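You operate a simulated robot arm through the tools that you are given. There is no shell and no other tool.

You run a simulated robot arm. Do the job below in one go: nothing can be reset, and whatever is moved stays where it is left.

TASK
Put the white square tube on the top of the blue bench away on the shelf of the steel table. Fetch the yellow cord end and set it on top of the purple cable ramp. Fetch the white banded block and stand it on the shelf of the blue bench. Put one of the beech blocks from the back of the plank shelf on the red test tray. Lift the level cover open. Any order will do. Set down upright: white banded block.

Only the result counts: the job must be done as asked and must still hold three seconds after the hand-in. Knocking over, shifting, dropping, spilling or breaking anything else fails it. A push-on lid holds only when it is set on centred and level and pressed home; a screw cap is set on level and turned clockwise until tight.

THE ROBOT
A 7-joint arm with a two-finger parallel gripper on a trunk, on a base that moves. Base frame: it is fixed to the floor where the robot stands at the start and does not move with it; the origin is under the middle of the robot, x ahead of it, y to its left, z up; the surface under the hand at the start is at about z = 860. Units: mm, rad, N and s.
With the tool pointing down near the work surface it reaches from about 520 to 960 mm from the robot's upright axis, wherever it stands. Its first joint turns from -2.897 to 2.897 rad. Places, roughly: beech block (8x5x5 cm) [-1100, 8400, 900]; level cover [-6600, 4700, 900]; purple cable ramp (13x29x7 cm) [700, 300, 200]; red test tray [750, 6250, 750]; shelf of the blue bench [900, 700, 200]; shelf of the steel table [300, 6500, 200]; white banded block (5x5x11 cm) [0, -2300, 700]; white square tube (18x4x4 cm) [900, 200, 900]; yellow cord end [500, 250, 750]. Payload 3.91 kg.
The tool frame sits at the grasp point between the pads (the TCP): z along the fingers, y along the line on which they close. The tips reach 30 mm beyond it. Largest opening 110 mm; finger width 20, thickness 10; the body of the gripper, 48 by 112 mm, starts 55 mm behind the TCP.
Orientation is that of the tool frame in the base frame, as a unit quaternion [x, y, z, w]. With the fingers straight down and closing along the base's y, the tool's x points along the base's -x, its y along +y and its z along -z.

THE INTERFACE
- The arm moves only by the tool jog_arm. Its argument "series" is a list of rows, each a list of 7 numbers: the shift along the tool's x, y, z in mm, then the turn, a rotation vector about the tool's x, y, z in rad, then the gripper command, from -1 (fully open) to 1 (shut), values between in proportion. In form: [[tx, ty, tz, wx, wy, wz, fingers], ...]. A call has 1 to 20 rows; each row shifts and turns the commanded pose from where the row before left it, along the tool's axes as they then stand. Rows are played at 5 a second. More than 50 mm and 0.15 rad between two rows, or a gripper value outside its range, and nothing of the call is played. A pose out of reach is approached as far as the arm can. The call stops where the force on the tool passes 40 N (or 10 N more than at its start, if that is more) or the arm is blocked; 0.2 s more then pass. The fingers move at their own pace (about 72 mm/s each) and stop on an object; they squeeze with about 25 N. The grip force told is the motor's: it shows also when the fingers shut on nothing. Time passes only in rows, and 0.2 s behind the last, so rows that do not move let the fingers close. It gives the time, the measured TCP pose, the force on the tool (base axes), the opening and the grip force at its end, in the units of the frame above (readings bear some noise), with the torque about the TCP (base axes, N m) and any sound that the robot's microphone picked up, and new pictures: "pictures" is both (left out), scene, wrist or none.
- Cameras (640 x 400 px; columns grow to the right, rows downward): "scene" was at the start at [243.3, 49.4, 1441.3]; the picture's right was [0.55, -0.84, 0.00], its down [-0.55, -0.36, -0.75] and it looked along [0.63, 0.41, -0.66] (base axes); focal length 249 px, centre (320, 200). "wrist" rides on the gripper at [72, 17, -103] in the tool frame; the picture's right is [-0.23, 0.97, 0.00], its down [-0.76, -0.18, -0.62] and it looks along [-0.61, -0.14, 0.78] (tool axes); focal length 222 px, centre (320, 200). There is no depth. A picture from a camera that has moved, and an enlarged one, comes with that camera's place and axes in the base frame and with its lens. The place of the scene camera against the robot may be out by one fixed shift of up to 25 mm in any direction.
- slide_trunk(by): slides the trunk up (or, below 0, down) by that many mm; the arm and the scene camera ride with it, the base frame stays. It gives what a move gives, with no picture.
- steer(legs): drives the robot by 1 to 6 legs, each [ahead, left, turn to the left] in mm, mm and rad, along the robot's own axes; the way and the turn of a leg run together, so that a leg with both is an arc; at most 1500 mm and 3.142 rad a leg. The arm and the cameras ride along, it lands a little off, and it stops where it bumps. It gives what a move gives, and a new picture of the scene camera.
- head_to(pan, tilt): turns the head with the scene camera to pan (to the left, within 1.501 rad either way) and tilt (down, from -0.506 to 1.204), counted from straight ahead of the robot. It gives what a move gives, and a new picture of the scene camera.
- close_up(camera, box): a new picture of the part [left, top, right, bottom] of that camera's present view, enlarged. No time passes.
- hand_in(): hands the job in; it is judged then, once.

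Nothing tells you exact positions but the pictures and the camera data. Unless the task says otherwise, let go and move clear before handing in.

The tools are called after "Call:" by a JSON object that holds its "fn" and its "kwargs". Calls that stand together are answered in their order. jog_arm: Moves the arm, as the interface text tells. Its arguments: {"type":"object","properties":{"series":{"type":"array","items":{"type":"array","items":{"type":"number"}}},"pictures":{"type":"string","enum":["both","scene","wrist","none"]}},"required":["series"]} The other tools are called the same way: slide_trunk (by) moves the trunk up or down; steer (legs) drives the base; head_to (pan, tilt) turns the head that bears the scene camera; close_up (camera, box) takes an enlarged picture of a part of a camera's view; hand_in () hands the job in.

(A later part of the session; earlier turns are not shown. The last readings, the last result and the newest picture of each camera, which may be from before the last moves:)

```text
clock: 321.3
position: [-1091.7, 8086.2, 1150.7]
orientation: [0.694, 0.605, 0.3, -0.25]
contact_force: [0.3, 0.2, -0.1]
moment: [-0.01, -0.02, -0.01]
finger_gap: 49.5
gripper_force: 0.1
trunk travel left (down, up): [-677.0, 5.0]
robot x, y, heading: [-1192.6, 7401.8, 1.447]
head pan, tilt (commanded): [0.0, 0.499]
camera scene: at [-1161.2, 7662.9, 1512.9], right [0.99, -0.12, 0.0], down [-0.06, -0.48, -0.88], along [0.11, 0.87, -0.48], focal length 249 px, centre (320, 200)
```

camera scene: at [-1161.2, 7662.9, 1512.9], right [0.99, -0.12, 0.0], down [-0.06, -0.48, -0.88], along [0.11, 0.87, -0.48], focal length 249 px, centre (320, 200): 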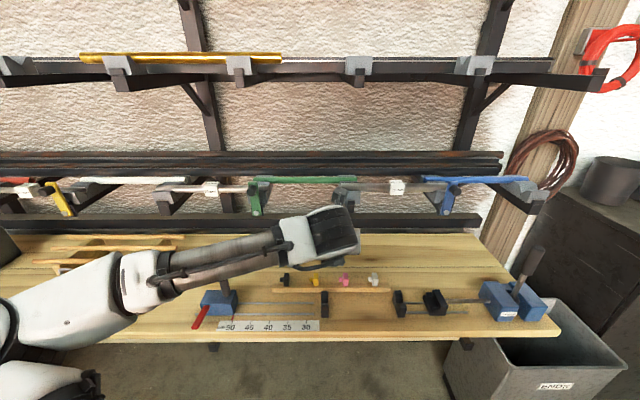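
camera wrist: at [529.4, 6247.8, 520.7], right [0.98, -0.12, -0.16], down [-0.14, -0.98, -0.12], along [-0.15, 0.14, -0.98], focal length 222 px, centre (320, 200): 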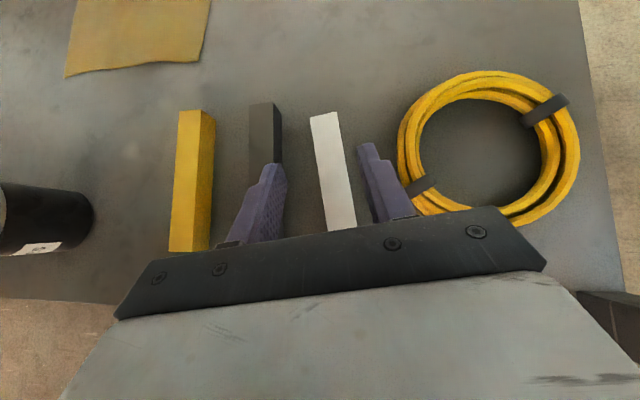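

Call:
{"fn": "jog_arm", "kwargs": {"series": [[0, 0, 0, 0, 0, 0, 0.1]], "pictures": "wrist"}}

Call:
{"fn": "head_to", "kwargs": {"pan": -0.35, "tilt": 0.45}}

Call:
{"fn": "close_up", "kwargs": {"camera": "scene", "box": [60, 120, 400, 330]}}

```text
clock: 321.7
position: [-1092.4, 8086.7, 1150.7]
orientation: [0.694, 0.605, 0.3, -0.251]
contact_force: [0.0, -0.5, -0.6]
moment: [-0.01, -0.04, 0.01]
finger_gap: 49.6
gripper_force: 0.1
trunk travel left (down, up): [-677.0, 5.0]
robot x, y, heading: [-1197.3, 7396.8, 1.446]
head pan, tilt (commanded): [0.0, 0.499]
camera wrist: at [-1079.7, 8061.1, 1273.9], right [0.94, -0.3, -0.15], down [-0.31, -0.94, -0.12], along [-0.1, 0.16, -0.98], focal length 222 px, centre (320, 200)
```

wrist: 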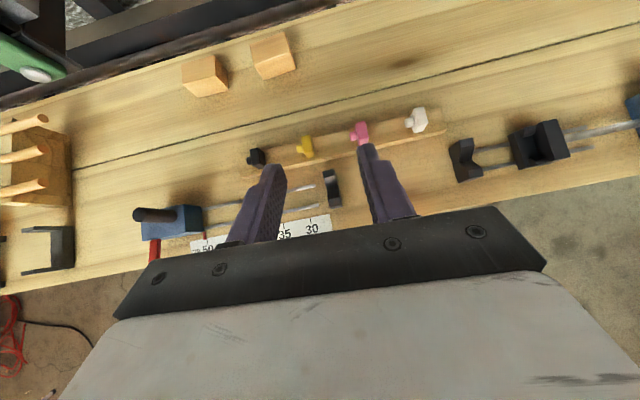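

```text
clock: 322.5
position: [-1091.0, 8087.8, 1151.2]
orientation: [0.694, 0.605, 0.3, -0.251]
contact_force: [-0.1, -0.6, 0.2]
moment: [-0.01, 0.02, 0.01]
finger_gap: 49.6
gripper_force: 0.0
trunk travel left (down, up): [-677.0, 5.0]
robot x, y, heading: [-1196.2, 7400.1, 1.449]
head pan, tilt (commanded): [-0.351, 0.45]
camera scene: at [-1130.5, 7654.5, 1517.4], right [0.89, -0.45, 0.0], down [-0.2, -0.39, -0.9], along [0.41, 0.8, -0.44], focal length 249 px, centre (320, 200)
```

scene: 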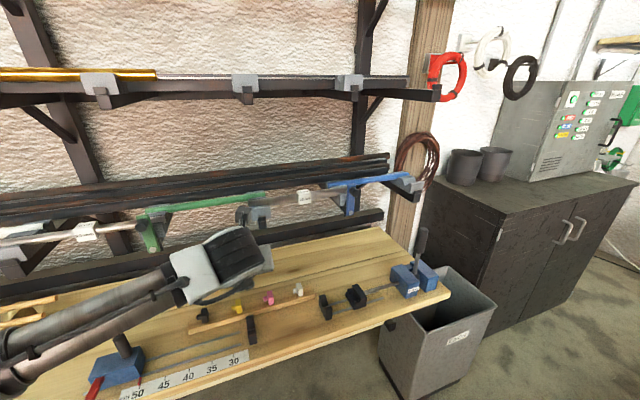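

```text
1.88 times, centred on (230, 225) of scene
camera zoom: at [-1130.5, 7654.5, 1517.4], right [0.89, -0.45, 0.0], down [-0.2, -0.39, -0.9], along [0.41, 0.8, -0.44], focal length 469 px, centre (489, 153)
```

zoom: 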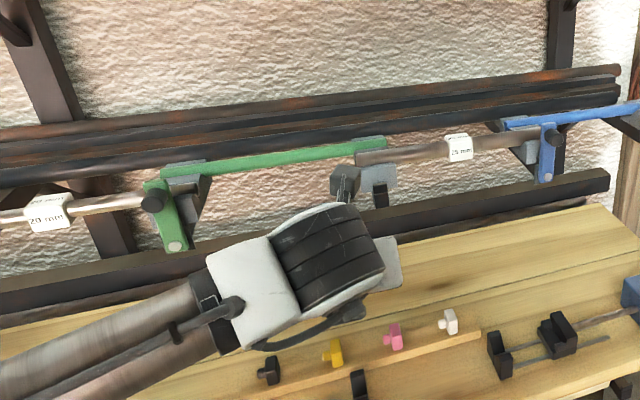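

Call:
{"fn": "close_up", "kwargs": {"camera": "wrist", "box": [150, 0, 330, 110]}}

Call:
{"fn": "close_up", "kwargs": {"camera": "wrist", "box": [0, 0, 240, 150]}}

```text
3.56 times, centred on (240, 55) of wrist
camera zoom: at [-1079.6, 8061.1, 1273.9], right [0.94, -0.3, -0.15], down [-0.31, -0.94, -0.12], along [-0.1, 0.16, -0.98], focal length 790 px, centre (604, 716)
```

zoom: 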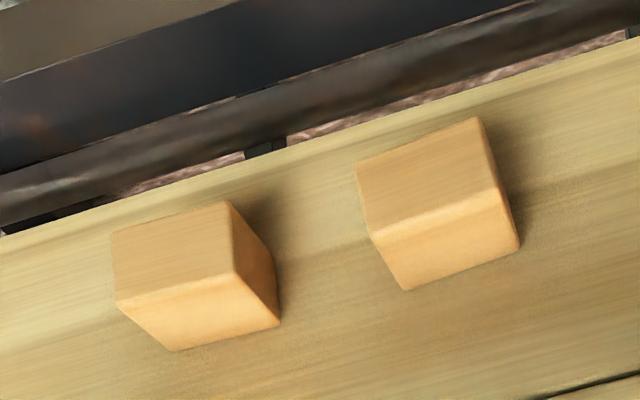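

```text
2.67 times, centred on (120, 75) of wrist
camera zoom: at [-1079.6, 8061.1, 1273.9], right [0.94, -0.3, -0.15], down [-0.31, -0.94, -0.12], along [-0.1, 0.16, -0.98], focal length 592 px, centre (853, 533)
```

zoom: 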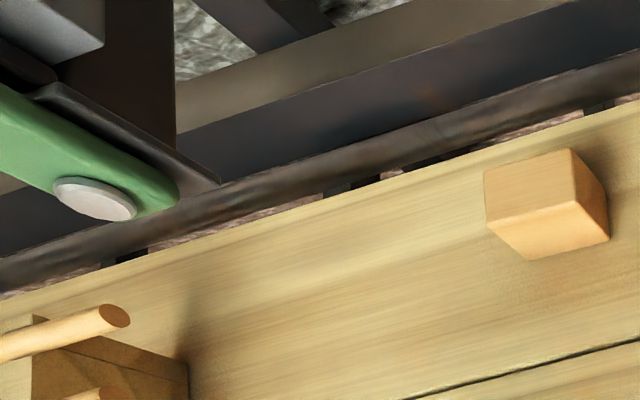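

The right beech block is at about (−1123, 8408), top near z≈925, under rack arms that stick out to y≈8255 at z≈1155. I'll tilt the hand flatter (about 57°) and come in along the finger direction beneath the rack.

Call:
{"fn": "jog_arm", "kwargs": {"series": [[0, 0, 0, 0.0323, 0, -0.0314, -0.5], [0, 0, 0, 0, 0.1, 0, -0.727], [0, 0, 0, 0, 0.1, 0, -0.727], [-29.7, -22.8, 14.8, 0, 0, 0, -0.727], [-29.7, -22.8, 14.8, 0, 0, 0, -0.727], [-29.7, -22.8, 14.8, 0, 0, 0, -0.727], [0, 0, 0, 0, 0, 0, -0.727]], "pictures": "both"}}

```text
clock: 324.1
position: [-1159.5, 8084.1, 1050.7]
orientation: [0.648, 0.591, 0.361, -0.317]
contact_force: [-0.1, 0.4, 0.0]
moment: [0.0, -0.01, -0.02]
finger_gap: 95.1
gripper_force: 0.0
trunk travel left (down, up): [-677.0, 5.0]
robot x, y, heading: [-1194.1, 7400.2, 1.453]
head pan, tilt (commanded): [-0.351, 0.45]
camera scene: at [-1130.3, 7654.6, 1517.4], right [0.89, -0.45, 0.0], down [-0.2, -0.39, -0.9], along [0.41, 0.8, -0.44], focal length 249 px, centre (320, 200)
camera wrist: at [-1148.2, 8035.0, 1166.3], right [0.96, -0.22, -0.18], down [-0.27, -0.91, -0.31], along [-0.09, 0.34, -0.93], focal length 222 px, centre (320, 200)
```

scene: 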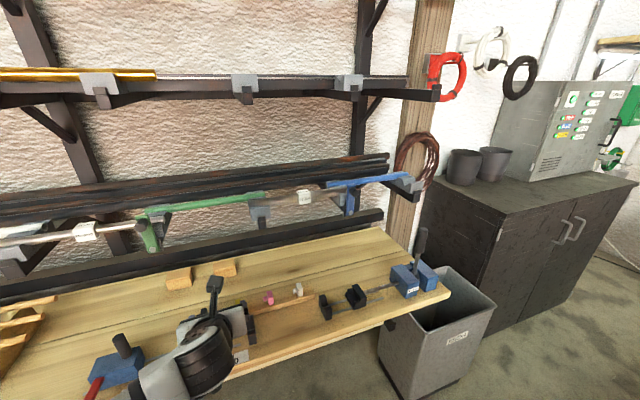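
wrist: 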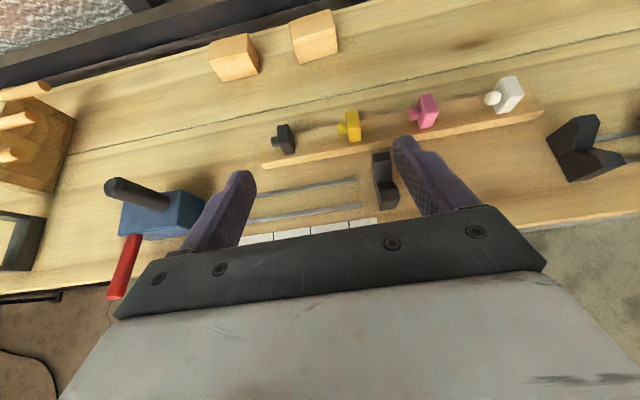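

Call:
{"fn": "close_up", "kwargs": {"camera": "wrist", "box": [180, 0, 360, 110]}}

Call:
{"fn": "close_up", "kwargs": {"camera": "scene", "box": [80, 170, 320, 340]}}

```text
3.56 times, centred on (270, 55) of wrist
camera zoom: at [-1148.2, 8035.0, 1166.3], right [0.96, -0.22, -0.18], down [-0.27, -0.91, -0.31], along [-0.09, 0.34, -0.93], focal length 790 px, centre (498, 716)
```

zoom: 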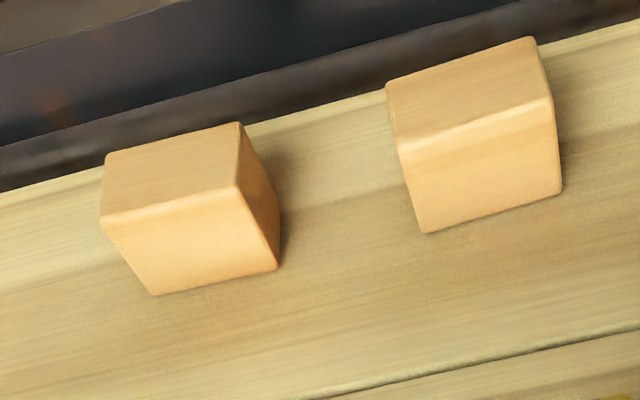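

```text
2.35 times, centred on (200, 255) of scene
camera zoom: at [-1130.3, 7654.6, 1517.4], right [0.89, -0.45, 0.0], down [-0.2, -0.39, -0.9], along [0.41, 0.8, -0.44], focal length 586 px, centre (602, 71)
```

zoom: 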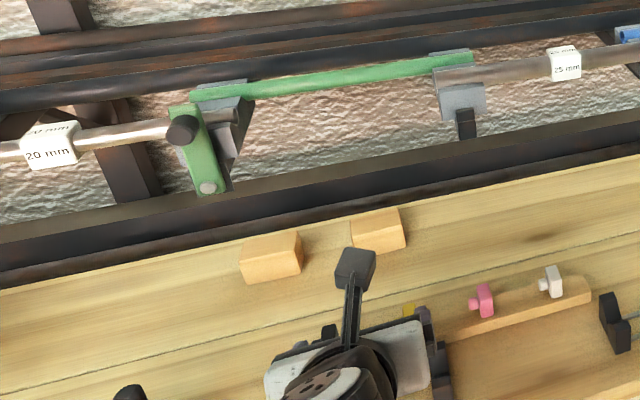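

Call:
{"fn": "steer", "kwargs": {"legs": [[100, 0, 0]]}}

Call:
{"fn": "jog_arm", "kwargs": {"series": [[0, 0, 0, 0, 0, 0, -0.727]], "pictures": "wrist"}}

```text
clock: 325.3
position: [-1148.4, 8183.8, 1049.8]
orientation: [0.647, 0.592, 0.361, -0.317]
contact_force: [0.2, 0.6, -0.5]
moment: [0.02, 0.0, -0.01]
finger_gap: 94.9
gripper_force: 0.1
trunk travel left (down, up): [-677.0, 5.0]
robot x, y, heading: [-1184.9, 7499.7, 1.45]
head pan, tilt (commanded): [-0.351, 0.45]
camera scene: at [-1119.0, 7753.9, 1517.1], right [0.89, -0.45, 0.0], down [-0.2, -0.39, -0.9], along [0.41, 0.8, -0.44], focal length 249 px, centre (320, 200)
```

scene: 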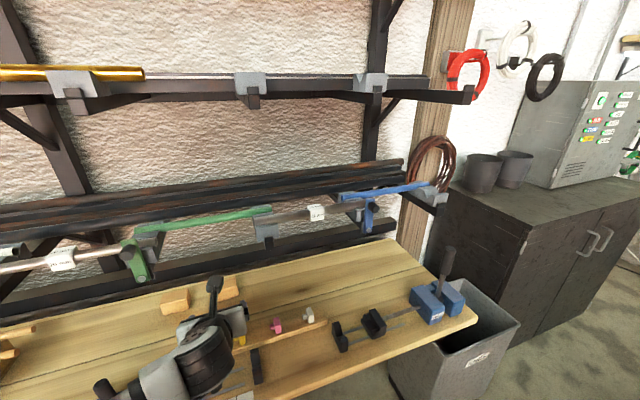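

```text
clock: 325.7
position: [-1148.4, 8182.1, 1051.0]
orientation: [0.648, 0.592, 0.361, -0.317]
contact_force: [-0.9, 0.5, -0.1]
moment: [-0.01, 0.0, 0.0]
finger_gap: 94.7
gripper_force: 0.0
trunk travel left (down, up): [-677.0, 5.0]
robot x, y, heading: [-1182.6, 7496.0, 1.453]
head pan, tilt (commanded): [-0.351, 0.45]
camera wrist: at [-1137.5, 8133.3, 1166.6], right [0.96, -0.22, -0.18], down [-0.26, -0.91, -0.31], along [-0.09, 0.34, -0.93], focal length 222 px, centre (320, 200)
```

wrist: 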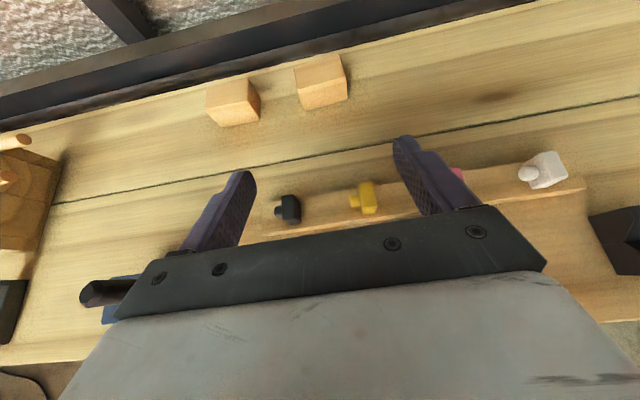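

Call:
{"fn": "jog_arm", "kwargs": {"series": [[1, 0.4, 34.9, 0, 0, 0, -0.727], [1, 0.4, 34.9, 0, 0, 0, -0.727], [1, 0.4, 34.9, 0, 0, 0, -0.727], [1, 0.4, 34.9, 0, 0, 0, -0.727], [0.7, 0.4, 34.9, 0, 0, 0, -0.727], [0, 0, 0, 0, 0, 0, -0.727]], "pictures": "both"}}

Call:
{"fn": "close_up", "kwargs": {"camera": "wrist", "box": [180, 40, 460, 220]}}

```text
clock: 327.1
position: [-1128.4, 8330.5, 959.2]
orientation: [0.647, 0.592, 0.36, -0.317]
contact_force: [-0.1, 0.0, -0.2]
moment: [0.02, 0.0, 0.03]
finger_gap: 94.6
gripper_force: 0.0
trunk travel left (down, up): [-677.0, 5.0]
robot x, y, heading: [-1182.8, 7497.8, 1.458]
head pan, tilt (commanded): [-0.351, 0.45]
camera scene: at [-1119.2, 7752.2, 1517.5], right [0.89, -0.45, 0.0], down [-0.2, -0.39, -0.9], along [0.41, 0.8, -0.43], focal length 249 px, centre (320, 200)
camera wrist: at [-1117.9, 8280.9, 1074.8], right [0.96, -0.22, -0.18], down [-0.26, -0.91, -0.31], along [-0.09, 0.34, -0.93], focal length 222 px, centre (320, 200)
```

scene: 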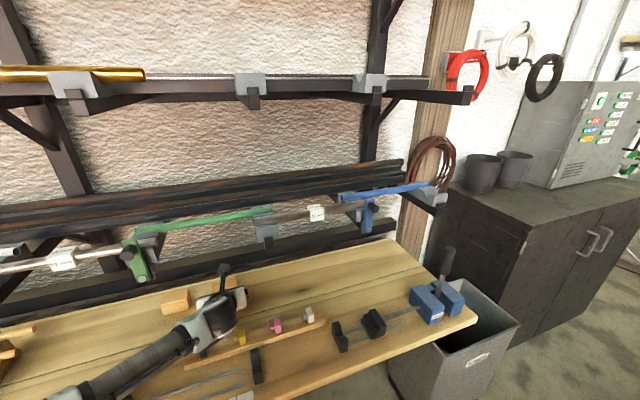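
wrist: 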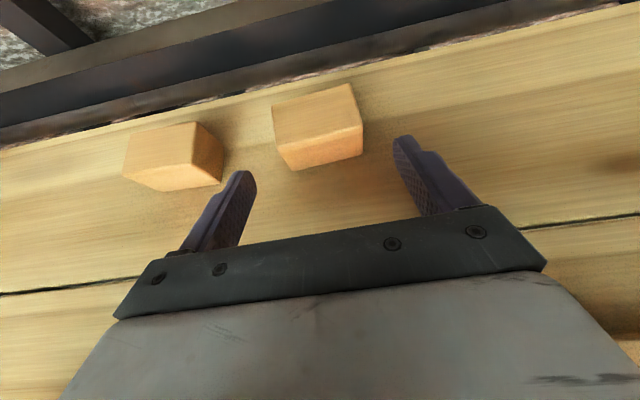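

```text
2.22 times, centred on (320, 130) of wrist
camera zoom: at [-1117.9, 8280.9, 1074.8], right [0.96, -0.22, -0.18], down [-0.26, -0.91, -0.31], along [-0.09, 0.34, -0.93], focal length 494 px, centre (320, 356)
```

zoom: 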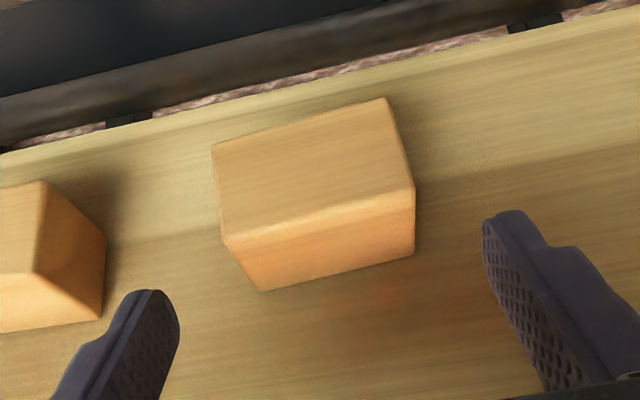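

Call:
{"fn": "jog_arm", "kwargs": {"series": [[-0.2, -0.2, 25.4, 0, 0, 0, -0.727], [-0.2, -0.2, 25.4, 0, 0, 0, -0.727], [-0.2, -0.2, 24, 0, 0, 0, -0.727], [0, 0, 0, 0, 0, 0, -0.727]], "pictures": "wrist"}}

Call:
{"fn": "jog_arm", "kwargs": {"series": [[0, 0, 0, 0, 0, 0, -0.3], [0, 0, 0, 0, 0, 0, 0.3], [0, 0, 0, 0, 0, 0, 1], [0, 0, 0, 0, 0, 0, 1]], "pictures": "both"}}

```text
clock: 328.1
position: [-1125.1, 8393.6, 918.7]
orientation: [0.647, 0.591, 0.361, -0.318]
contact_force: [0.0, -0.7, 0.1]
moment: [-0.01, 0.02, 0.02]
finger_gap: 94.7
gripper_force: 0.0
trunk travel left (down, up): [-677.0, 5.0]
robot x, y, heading: [-1186.4, 7497.6, 1.449]
head pan, tilt (commanded): [-0.351, 0.45]
camera wrist: at [-1113.3, 8344.2, 1034.4], right [0.96, -0.22, -0.18], down [-0.26, -0.91, -0.31], along [-0.09, 0.34, -0.93], focal length 222 px, centre (320, 200)
```

wrist: 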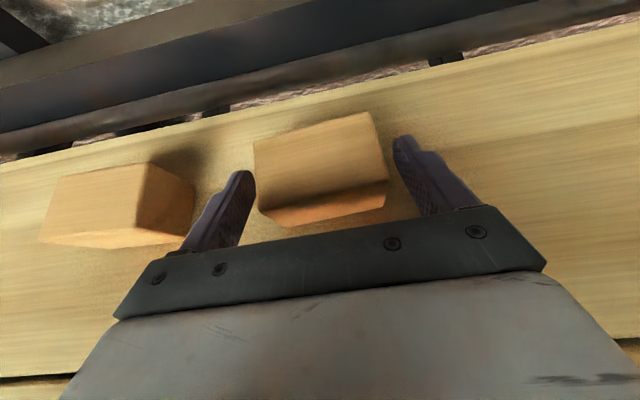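

```text
clock: 329.1
position: [-1124.4, 8392.5, 918.6]
orientation: [0.648, 0.592, 0.36, -0.317]
contact_force: [0.1, 1.0, 0.2]
moment: [0.03, 0.12, 0.02]
finger_gap: 69.8
gripper_force: 24.6
trunk travel left (down, up): [-677.0, 5.0]
robot x, y, heading: [-1186.3, 7498.4, 1.453]
head pan, tilt (commanded): [-0.351, 0.45]
camera scene: at [-1119.1, 7752.5, 1517.4], right [0.89, -0.45, 0.0], down [-0.2, -0.39, -0.9], along [0.41, 0.8, -0.44], focal length 249 px, centre (320, 200)
camera wrist: at [-1113.2, 8344.1, 1034.6], right [0.96, -0.22, -0.18], down [-0.26, -0.91, -0.31], along [-0.09, 0.34, -0.93], focal length 222 px, centre (320, 200)
```

scene: 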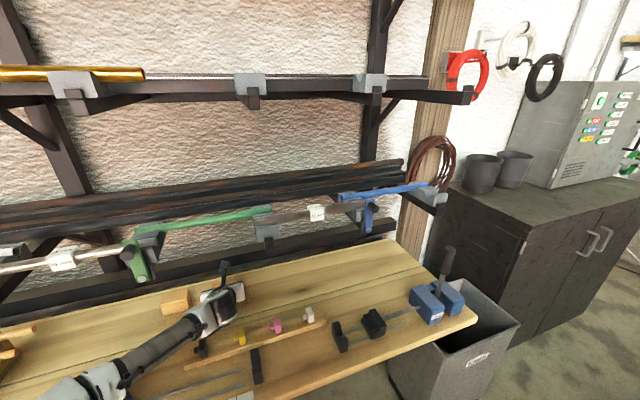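
wrist: 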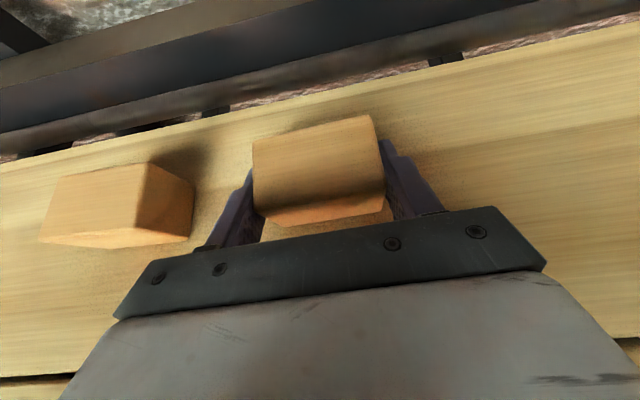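

Gripped at 70 mm. I'll lift slightly and withdraw back out along the same line under the rack.

Call:
{"fn": "jog_arm", "kwargs": {"series": [[8.4, 0.2, -5.4, 0, 0, 0, 1], [8.4, 0.2, -5.4, 0, 0, 0, 1], [0, 0, -30, 0, 0, 0, 1], [0, 0, -35, 0, 0, 0, 1], [0, 0, -35, 0, 0, 0, 1], [0, 0, -35, 0, 0, 0, 1], [0, 0, -35, 0, 0, 0, 1], [0, 0, -35, 0, 0, 0, 1], [0, 0, 0, 0, 0, 0, 1]], "pictures": "both"}}

```text
clock: 331.1
position: [-1144.2, 8222.8, 1050.1]
orientation: [0.647, 0.592, 0.36, -0.317]
contact_force: [0.6, -1.1, -1.1]
moment: [-0.02, -0.01, -0.01]
finger_gap: 69.3
gripper_force: 24.8
trunk travel left (down, up): [-677.0, 5.0]
robot x, y, heading: [-1180.5, 7501.8, 1.456]
head pan, tilt (commanded): [-0.351, 0.45]
camera scene: at [-1119.1, 7753.2, 1517.3], right [0.89, -0.45, 0.0], down [-0.2, -0.39, -0.9], along [0.41, 0.8, -0.44], focal length 249 px, centre (320, 200)
camera wrist: at [-1133.1, 8173.7, 1166.8], right [0.96, -0.22, -0.18], down [-0.26, -0.91, -0.31], along [-0.09, 0.34, -0.94], focal length 222 px, centre (320, 200)
```

scene: 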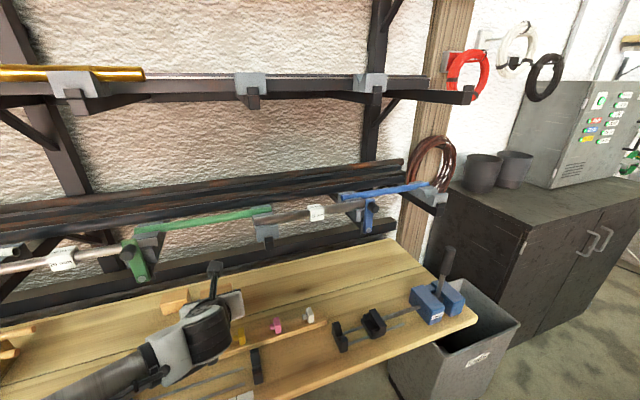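
wrist: 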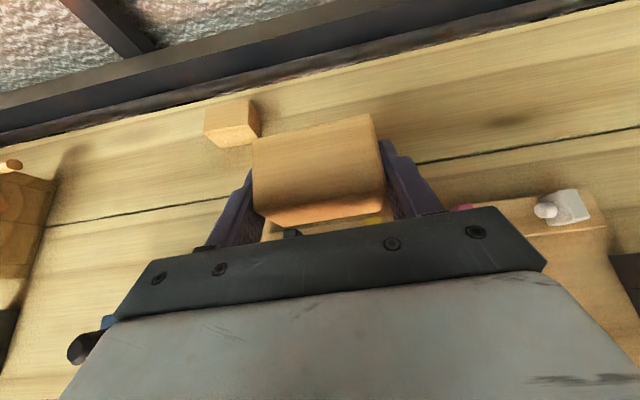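

Call:
{"fn": "jog_arm", "kwargs": {"series": [[25.3, 0.5, -16.2, 0, 0, 0, 1], [25.3, 0.5, -16.2, 0, 0, 0, 1], [0, 0, 0, 0, 0, 0, 1]], "pictures": "none"}}

Call:
{"fn": "steer", "kwargs": {"legs": [[-120, 0, 0]]}}

Call:
{"fn": "steer", "kwargs": {"legs": [[0, 0, -1.455]]}}

```text
clock: 331.9
position: [-1142.6, 8222.4, 1109.7]
orientation: [0.648, 0.592, 0.36, -0.317]
contact_force: [0.4, 0.1, -0.9]
moment: [-0.01, -0.01, 0.0]
finger_gap: 69.7
gripper_force: 25.1
trunk travel left (down, up): [-677.0, 5.0]
robot x, y, heading: [-1184.0, 7498.5, 1.456]
head pan, tilt (commanded): [-0.351, 0.45]
```

```text
clock: 333.1
position: [-1158.1, 8102.7, 1111.5]
orientation: [0.647, 0.593, 0.36, -0.317]
contact_force: [0.3, -0.1, -0.6]
moment: [0.02, -0.03, 0.0]
finger_gap: 69.4
gripper_force: 24.7
trunk travel left (down, up): [-677.0, 5.0]
robot x, y, heading: [-1199.3, 7382.4, 1.455]
head pan, tilt (commanded): [-0.351, 0.45]
camera scene: at [-1133.8, 7633.4, 1517.7], right [0.89, -0.45, 0.0], down [-0.2, -0.39, -0.9], along [0.41, 0.8, -0.43], focal length 249 px, centre (320, 200)
```

scene: 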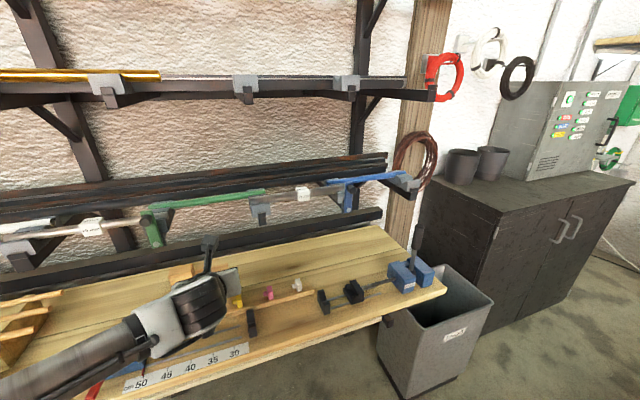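

```text
clock: 337.2
position: [-473.9, 7430.8, 1109.4]
orientation: [0.877, 0.016, 0.48, 0.001]
contact_force: [0.7, 0.5, -0.3]
moment: [0.01, 0.0, 0.0]
finger_gap: 69.8
gripper_force: 25.2
trunk travel left (down, up): [-677.0, 5.0]
robot x, y, heading: [-1201.8, 7378.9, 0.01]
head pan, tilt (commanded): [-0.351, 0.45]
camera scene: at [-938.2, 7353.9, 1517.4], right [-0.34, -0.94, 0.0], down [-0.41, 0.15, -0.9], along [0.85, -0.3, -0.44], focal length 249 px, centre (320, 200)
```

scene: 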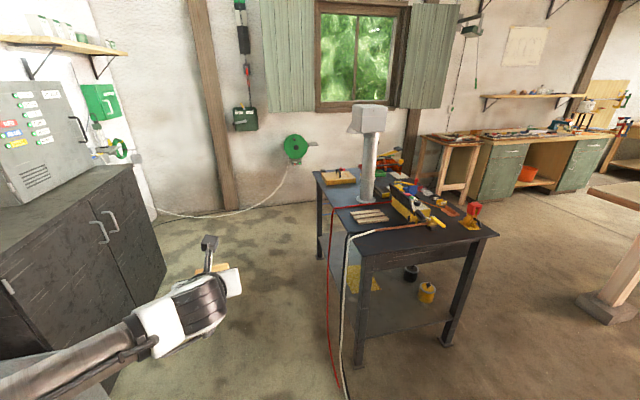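

Call:
{"fn": "steer", "kwargs": {"legs": [[1000, 0, 0], [960, 0, 0]]}}

Call:
{"fn": "head_to", "kwargs": {"pan": -1.3, "tilt": 0.5}}

Call:
{"fn": "close_up", "kwargs": {"camera": "scene", "box": [100, 100, 540, 380]}}

```text
clock: 347.0
position: [1493.2, 7420.6, 1108.8]
orientation: [0.877, 0.01, 0.481, 0.004]
contact_force: [0.5, 0.4, -1.0]
moment: [0.02, -0.02, -0.01]
finger_gap: 69.5
gripper_force: 24.8
trunk travel left (down, up): [-677.0, 5.0]
robot x, y, heading: [766.2, 7378.3, -0.013]
head pan, tilt (commanded): [-0.351, 0.45]
camera scene: at [1028.6, 7350.2, 1517.3], right [-0.35, -0.94, 0.0], down [-0.41, 0.15, -0.9], along [0.84, -0.32, -0.44], focal length 249 px, centre (320, 200)
```

scene: 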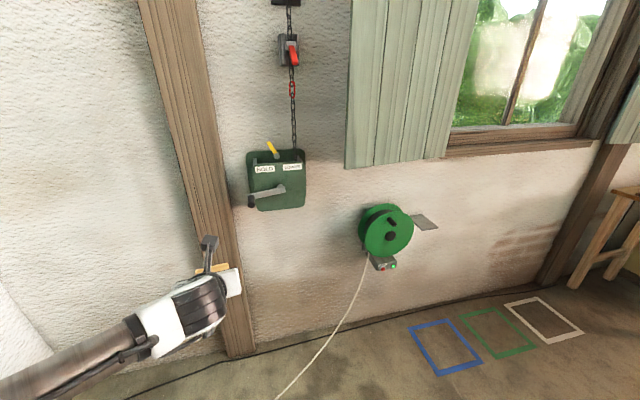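

```text
clock: 348.2
position: [1492.5, 7420.7, 1110.0]
orientation: [0.877, 0.011, 0.48, 0.003]
contact_force: [0.1, -0.3, -1.0]
moment: [0.01, 0.01, 0.0]
finger_gap: 69.7
gripper_force: 24.8
trunk travel left (down, up): [-677.0, 5.0]
robot x, y, heading: [769.5, 7379.8, -0.006]
head pan, tilt (commanded): [-1.3, 0.499]
camera scene: at [965.9, 7294.6, 1512.9], right [-0.97, -0.26, 0.0], down [-0.13, 0.46, -0.88], along [0.23, -0.85, -0.48], focal length 249 px, centre (320, 200)
```

scene: 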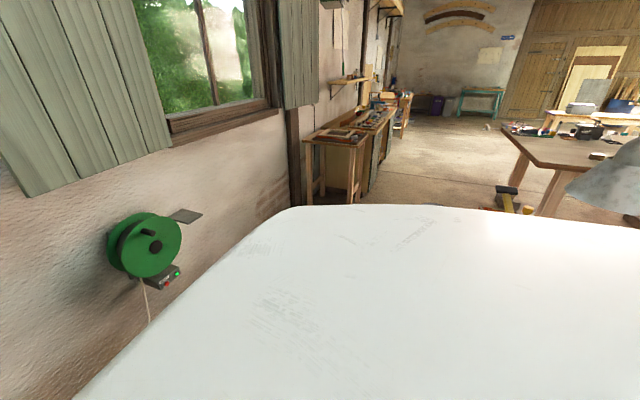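

```text
1.43 times, centred on (320, 240) of scene
camera zoom: at [965.9, 7294.6, 1512.9], right [-0.97, -0.26, 0.0], down [-0.13, 0.46, -0.88], along [0.23, -0.85, -0.48], focal length 356 px, centre (320, 143)
```

zoom: 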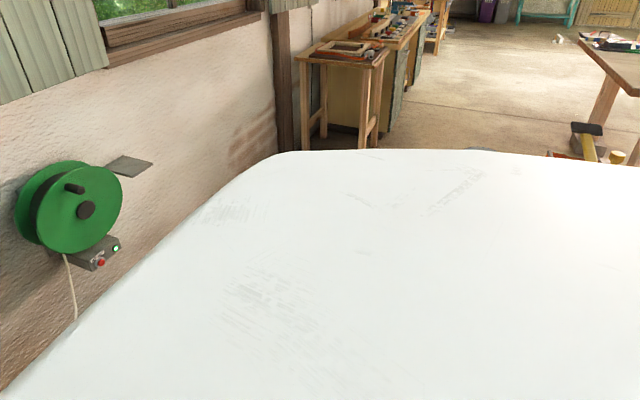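

Call:
{"fn": "steer", "kwargs": {"legs": [[0, 0, -1.565]]}}

Call:
{"fn": "head_to", "kwargs": {"pan": 0.0, "tilt": 0.6}}

Call:
{"fn": "jog_arm", "kwargs": {"series": [[0, 0, 0, 0, 0, 0, 1]], "pictures": "wrist"}}

Call:
{"fn": "close_up", "kwargs": {"camera": "scene", "box": [160, 100, 480, 320]}}

```text
clock: 352.5
position: [833.7, 6658.1, 1109.7]
orientation: [0.637, -0.603, 0.342, 0.337]
contact_force: [-0.4, -0.8, -1.4]
moment: [0.02, 0.0, -0.02]
finger_gap: 69.9
gripper_force: 25.0
trunk travel left (down, up): [-677.0, 5.0]
robot x, y, heading: [770.9, 7381.0, -1.546]
head pan, tilt (commanded): [-1.3, 0.499]
camera scene: at [689.5, 7186.8, 1512.9], right [-0.29, 0.96, 0.0], down [0.46, 0.14, -0.88], along [-0.84, -0.26, -0.48], focal length 249 px, centre (320, 200)
```

scene: 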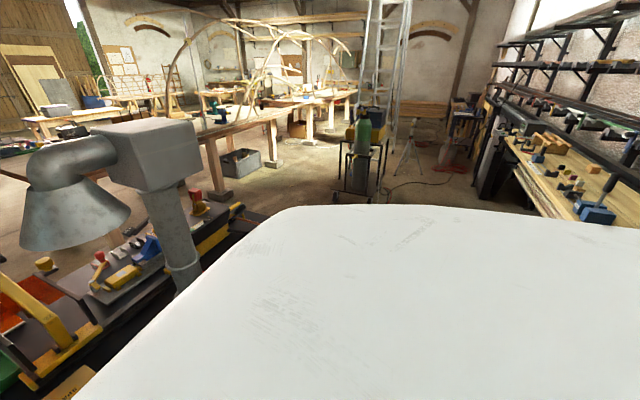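

```text
clock: 353.9
position: [833.1, 6658.9, 1109.5]
orientation: [0.638, -0.602, 0.343, 0.337]
contact_force: [-1.1, -0.5, -1.4]
moment: [0.0, -0.02, 0.0]
finger_gap: 69.4
gripper_force: 24.5
trunk travel left (down, up): [-677.0, 5.0]
robot x, y, heading: [766.2, 7377.7, -1.54]
head pan, tilt (commanded): [0.0, 0.6]
camera scene: at [779.0, 7125.1, 1503.8], right [-1.0, -0.03, 0.0], down [-0.01, 0.56, -0.83], along [0.02, -0.82, -0.56], focal length 249 px, centre (320, 200)
```

scene: 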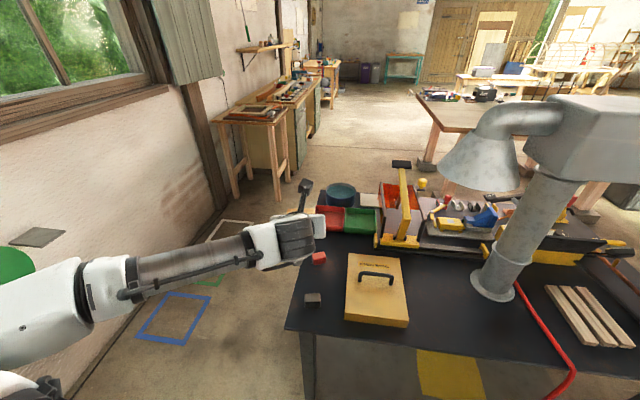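

```text
clock: 354.4
position: [832.6, 6658.1, 1110.4]
orientation: [0.638, -0.602, 0.343, 0.336]
contact_force: [-0.4, 0.1, -0.6]
moment: [0.01, 0.01, -0.01]
finger_gap: 69.2
gripper_force: 25.0
trunk travel left (down, up): [-677.0, 5.0]
robot x, y, heading: [768.2, 7378.8, -1.546]
head pan, tilt (commanded): [0.0, 0.6]
camera wrist: at [817.1, 6705.5, 1226.2], right [-0.98, 0.08, -0.18], down [0.13, 0.94, -0.31], along [0.14, -0.33, -0.93], focal length 222 px, centre (320, 200)
```

wrist: 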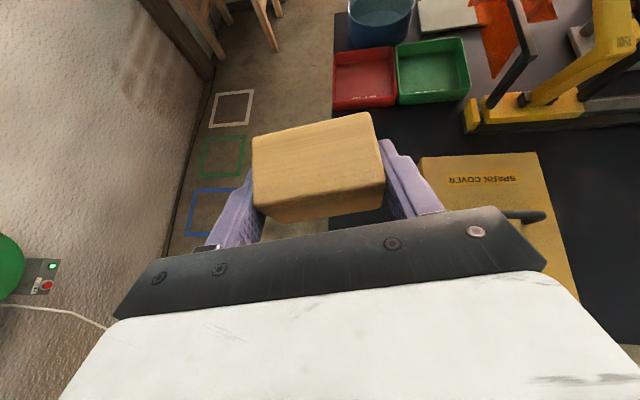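

```text
1.82 times, centred on (320, 210) of scene
camera zoom: at [779.0, 7125.1, 1503.8], right [-1.0, -0.03, 0.0], down [-0.02, 0.56, -0.83], along [0.02, -0.82, -0.56], focal length 453 px, centre (320, 182)
```

zoom: 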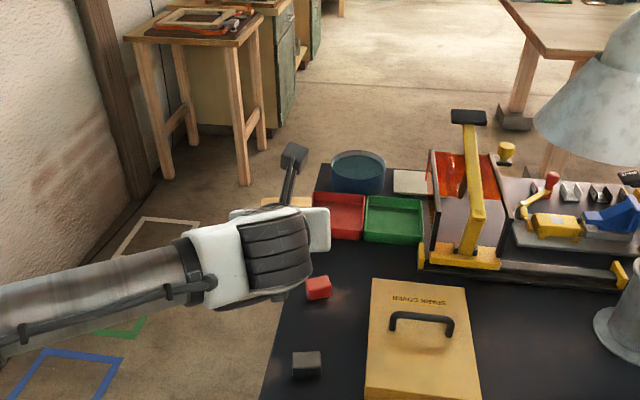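

Call:
{"fn": "close_up", "kwargs": {"camera": "wrist", "box": [300, 0, 500, 125]}}

```text
3.20 times, centred on (400, 62) of wrist
camera zoom: at [817.1, 6705.5, 1226.2], right [-0.98, 0.08, -0.18], down [0.13, 0.94, -0.31], along [0.14, -0.33, -0.93], focal length 711 px, centre (64, 640)
```

zoom: 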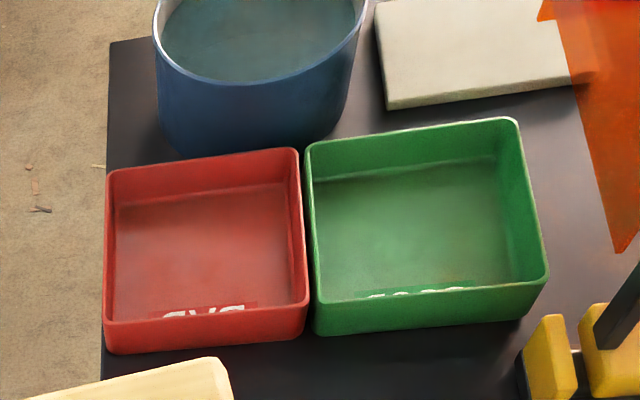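

The red tray spans about 120×120 mm, centred at (763, 6333), rim near z≈875. I'll drive closer, turn the hand to match the tray's angle, and bring the block above it.

Call:
{"fn": "steer", "kwargs": {"legs": [[160, 0, 0]]}}

Call:
{"fn": "jog_arm", "kwargs": {"series": [[0, 0, 0, -0.0699, -0.0013, 0.0447, 1], [0, 0, 0, -0.0699, -0.0013, 0.0447, 1], [0, 0, 0, 0, 0, 0, 1]], "pictures": "wrist"}}

```text
clock: 355.8
position: [837.8, 6496.4, 1110.5]
orientation: [0.636, -0.604, 0.341, 0.337]
contact_force: [0.1, -0.3, -1.9]
moment: [0.0, 0.03, -0.01]
finger_gap: 69.6
gripper_force: 25.0
trunk travel left (down, up): [-677.0, 5.0]
robot x, y, heading: [772.8, 7219.4, -1.541]
head pan, tilt (commanded): [0.0, 0.6]
camera scene: at [783.1, 6962.9, 1503.6], right [-1.0, -0.03, 0.0], down [-0.01, 0.57, -0.82], along [0.02, -0.82, -0.57], focal length 249 px, centre (320, 200)
```

scene: 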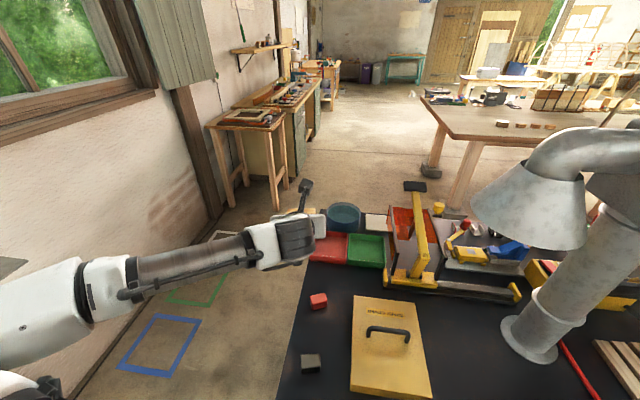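

```text
clock: 356.6
position: [836.8, 6496.8, 1109.3]
orientation: [-0.585, 0.653, -0.314, -0.364]
contact_force: [0.6, 0.8, -1.4]
moment: [-0.02, 0.03, 0.0]
finger_gap: 69.8
gripper_force: 25.0
trunk travel left (down, up): [-677.0, 5.0]
robot x, y, heading: [772.8, 7220.7, -1.549]
head pan, tilt (commanded): [0.0, 0.6]
camera wrist: at [828.9, 6546.9, 1225.8], right [-0.96, 0.24, -0.18], down [0.28, 0.91, -0.31], along [0.09, -0.34, -0.93], focal length 222 px, centre (320, 200)
```

wrist: 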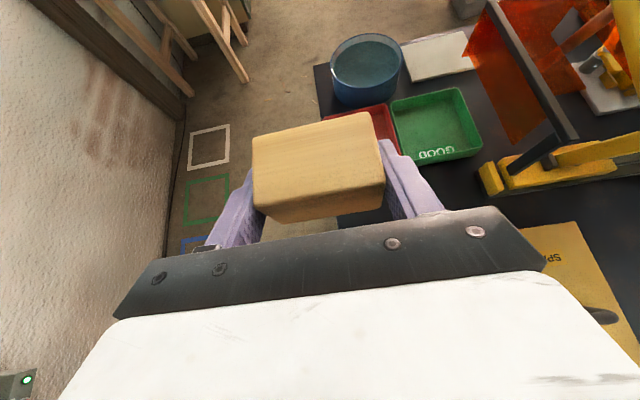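

Call:
{"fn": "close_up", "kwargs": {"camera": "wrist", "box": [300, 60, 500, 185]}}

Call:
{"fn": "close_up", "kwargs": {"camera": "scene", "box": [240, 170, 440, 310]}}

```text
3.20 times, centred on (400, 122) of wrist
camera zoom: at [828.9, 6546.9, 1225.8], right [-0.96, 0.24, -0.18], down [0.28, 0.91, -0.31], along [0.09, -0.34, -0.93], focal length 711 px, centre (64, 448)
```

zoom: 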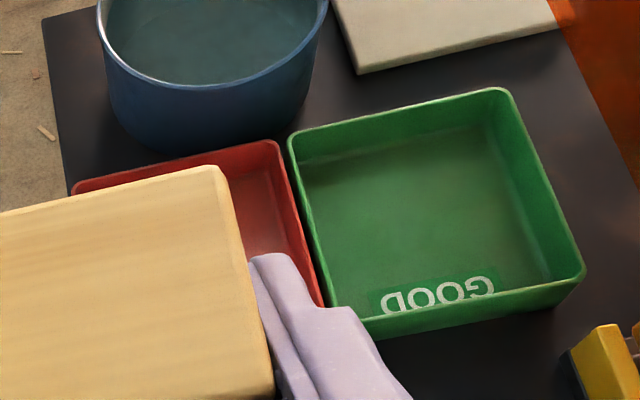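

```text
2.86 times, centred on (340, 240) of scene
camera zoom: at [783.0, 6963.8, 1503.8], right [-1.0, -0.03, 0.0], down [-0.01, 0.56, -0.82], along [0.02, -0.82, -0.57], focal length 712 px, centre (263, 86)
```

zoom: 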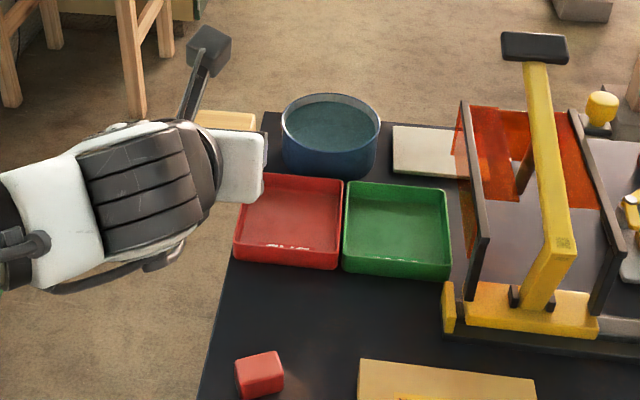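

Call:
{"fn": "jog_arm", "kwargs": {"series": [[1.2, 10.6, 39.5, 0, 0, 0, 1], [1.2, 10.6, 39.5, 0, 0, 0, 1], [1.2, 10.6, 39.5, 0, 0, 0, 1], [1.2, 10.6, 39.5, 0, 0, 0, 1], [1.2, 10.6, 39.5, 0, 0, 0, 1], [0, 0, 0, 0, 0, 0, 1]], "pictures": "both"}}

Call:
{"fn": "close_up", "kwargs": {"camera": "scene", "box": [240, 170, 440, 310]}}

Call:
{"fn": "close_up", "kwargs": {"camera": "wrist", "box": [200, 60, 460, 240]}}

```text
clock: 358.0
position: [762.5, 6333.1, 1009.0]
orientation: [-0.585, 0.654, -0.313, -0.364]
contact_force: [0.2, 0.5, -0.3]
moment: [0.01, -0.05, 0.01]
finger_gap: 69.5
gripper_force: 25.5
trunk travel left (down, up): [-677.0, 5.0]
robot x, y, heading: [774.4, 7218.6, -1.55]
head pan, tilt (commanded): [0.0, 0.6]
camera scene: at [783.2, 6964.5, 1504.0], right [-1.0, -0.03, 0.0], down [-0.01, 0.56, -0.83], along [0.02, -0.82, -0.56], focal length 249 px, centre (320, 200)
camera wrist: at [752.8, 6383.8, 1125.8], right [-0.96, 0.24, -0.18], down [0.28, 0.91, -0.31], along [0.09, -0.34, -0.93], focal length 222 px, centre (320, 200)
```

scene: 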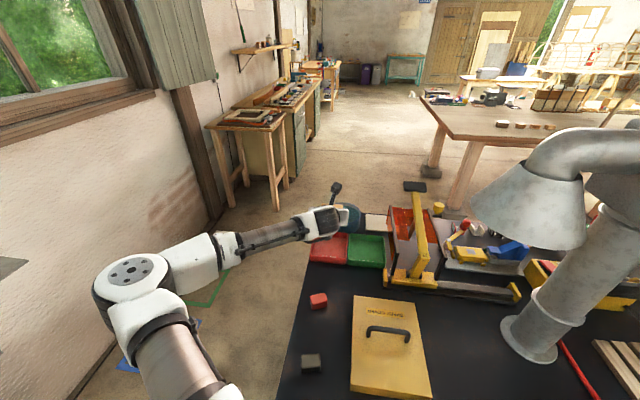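
wrist: 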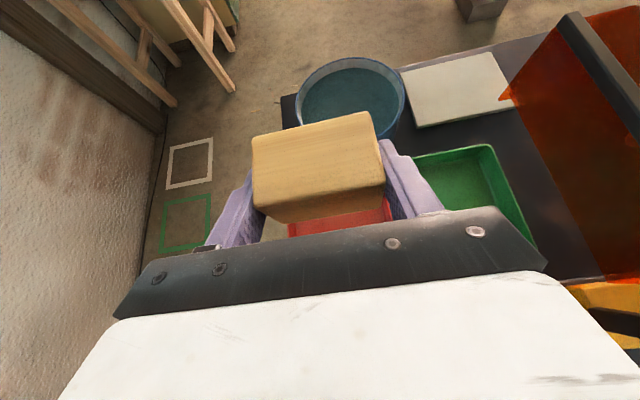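

```text
2.86 times, centred on (340, 240) of scene
camera zoom: at [783.2, 6964.5, 1504.0], right [-1.0, -0.03, 0.0], down [-0.01, 0.56, -0.83], along [0.02, -0.82, -0.56], focal length 712 px, centre (263, 86)
```

zoom: 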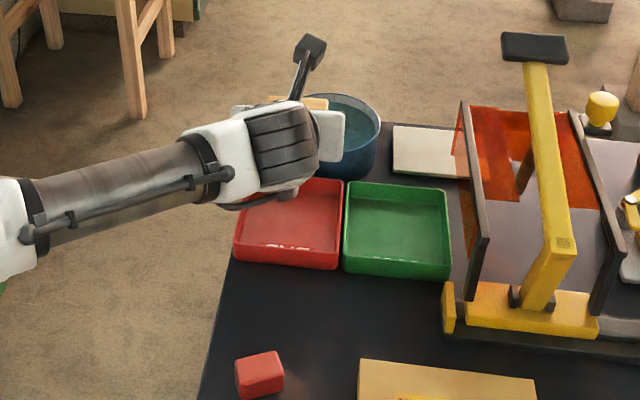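

```text
2.22 times, centred on (330, 150) of wrist
camera zoom: at [752.8, 6383.8, 1125.8], right [-0.96, 0.24, -0.18], down [0.28, 0.91, -0.31], along [0.09, -0.34, -0.93], focal length 494 px, centre (298, 311)
```

zoom: 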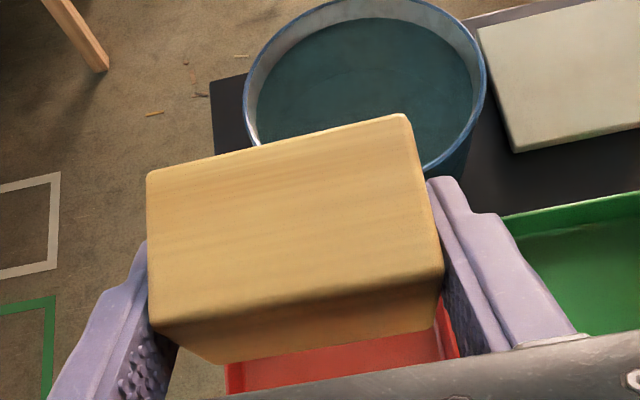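

The block is centred over the red tray. Descending slowly until contact.

Call:
{"fn": "jog_arm", "kwargs": {"series": [[-28.1, -0.5, 17.9, 0, 0, 0, 1], [-28.1, -0.5, 17.9, 0, 0, 0, 1], [-25.3, -0.5, 16.1, 0, 0, 0, 1], [0, 0, 0, 0, 0, 0, 1]], "pictures": "both"}}

Call:
{"fn": "close_up", "kwargs": {"camera": "wrist", "box": [200, 60, 460, 240]}}

```text
clock: 359.0
position: [763.0, 6336.0, 911.7]
orientation: [-0.585, 0.654, -0.313, -0.364]
contact_force: [-0.2, -0.1, -0.8]
moment: [0.02, 0.05, 0.0]
finger_gap: 69.5
gripper_force: 24.9
trunk travel left (down, up): [-677.0, 5.0]
robot x, y, heading: [773.8, 7218.7, -1.547]
head pan, tilt (commanded): [0.0, 0.6]
camera scene: at [783.0, 6964.1, 1503.9], right [-1.0, -0.03, 0.0], down [-0.01, 0.56, -0.83], along [0.02, -0.82, -0.56], focal length 249 px, centre (320, 200)
camera wrist: at [755.1, 6385.2, 1028.6], right [-0.96, 0.24, -0.18], down [0.28, 0.91, -0.31], along [0.09, -0.34, -0.93], focal length 222 px, centre (320, 200)
```

scene: 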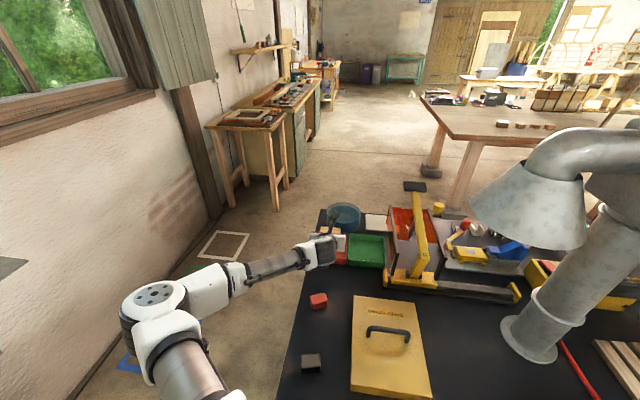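
wrist: 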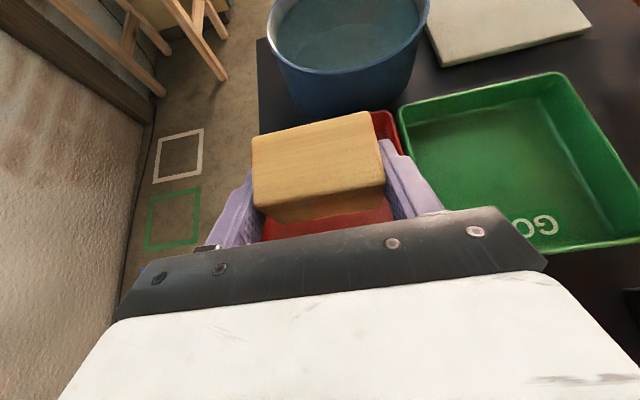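

```text
2.22 times, centred on (330, 150) of wrist
camera zoom: at [755.1, 6385.2, 1028.6], right [-0.96, 0.24, -0.18], down [0.28, 0.91, -0.31], along [0.09, -0.34, -0.93], focal length 494 px, centre (298, 311)
```

zoom: 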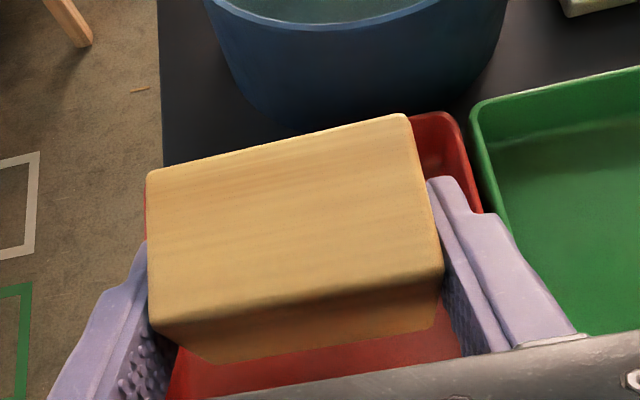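

Call:
{"fn": "jog_arm", "kwargs": {"series": [[-4.2, -0.1, 2.7, 0, 0, 0, 1], [-4.2, -0.1, 2.7, 0, 0, 0, 1], [-4.2, -0.1, 2.7, 0, 0, 0, 1], [0, 0, 0, 0, 0, 0, 1]], "pictures": "none"}}

Call:
{"fn": "jog_arm", "kwargs": {"series": [[-2.5, 0, 1.6, 0, 0, 0, 1], [0, 0, 0, 0, 0, 0, 1]], "pictures": "none"}}

```text
clock: 360.0
position: [762.6, 6334.5, 898.6]
orientation: [-0.585, 0.654, -0.313, -0.364]
contact_force: [-0.1, 0.1, -1.1]
moment: [0.01, 0.02, 0.05]
finger_gap: 69.8
gripper_force: 25.0
trunk travel left (down, up): [-677.0, 5.0]
robot x, y, heading: [768.3, 7220.9, -1.546]
head pan, tilt (commanded): [0.0, 0.6]
```

```text
clock: 360.6
position: [762.7, 6334.6, 895.1]
orientation: [-0.585, 0.653, -0.314, -0.364]
contact_force: [-0.8, 0.2, -0.4]
moment: [-0.02, -0.01, 0.02]
finger_gap: 69.6
gripper_force: 25.0
trunk travel left (down, up): [-677.0, 5.0]
robot x, y, heading: [775.6, 7219.8, -1.546]
head pan, tilt (commanded): [0.0, 0.6]
```

Call:
{"fn": "jog_arm", "kwargs": {"series": [[-2.5, 0, 1.6, 0, 0, 0, 1], [0, 0, 0, 0, 0, 0, 1]], "pictures": "none"}}

Call:
{"fn": "jog_arm", "kwargs": {"series": [[-2.5, 0, 1.6, 0, 0, 0, 1], [0, 0, 0, 0, 0, 0, 1]], "pictures": "none"}}

```text
clock: 361.2
position: [762.7, 6334.7, 891.8]
orientation: [-0.585, 0.653, -0.314, -0.364]
contact_force: [-0.8, -0.5, -1.4]
moment: [0.05, 0.0, 0.0]
finger_gap: 69.7
gripper_force: 24.8
trunk travel left (down, up): [-677.0, 5.0]
robot x, y, heading: [768.7, 7220.8, -1.545]
head pan, tilt (commanded): [0.0, 0.6]
```

```text
clock: 361.8
position: [763.0, 6336.0, 888.8]
orientation: [-0.586, 0.653, -0.314, -0.364]
contact_force: [0.5, 0.0, -0.9]
moment: [0.0, -0.03, 0.0]
finger_gap: 69.6
gripper_force: 25.0
trunk travel left (down, up): [-677.0, 5.0]
robot x, y, heading: [768.7, 7219.0, -1.548]
head pan, tilt (commanded): [0.0, 0.6]
```

Call:
{"fn": "jog_arm", "kwargs": {"series": [[-2.1, 0, 1.3, 0, 0, 0, 1], [0, 0, 0, 0, 0, 0, 1]], "pictures": "none"}}

Call:
{"fn": "jog_arm", "kwargs": {"series": [[-2.1, 0, 1.3, 0, 0, 0, 1], [0, 0, 0, 0, 0, 0, 1]], "pictures": "none"}}

```text
clock: 362.4
position: [763.1, 6335.9, 886.6]
orientation: [-0.586, 0.653, -0.314, -0.363]
contact_force: [1.1, -0.3, -0.6]
moment: [0.0, 0.03, -0.02]
finger_gap: 69.4
gripper_force: 25.0
trunk travel left (down, up): [-677.0, 5.0]
robot x, y, heading: [775.6, 7218.4, -1.544]
head pan, tilt (commanded): [0.0, 0.6]
```

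```text
clock: 363.0
position: [762.6, 6335.3, 883.7]
orientation: [-0.585, 0.654, -0.313, -0.364]
contact_force: [-0.1, -0.1, -2.0]
moment: [0.01, 0.02, -0.01]
finger_gap: 69.5
gripper_force: 24.7
trunk travel left (down, up): [-677.0, 5.0]
robot x, y, heading: [774.8, 7222.8, -1.543]
head pan, tilt (commanded): [0.0, 0.6]
```

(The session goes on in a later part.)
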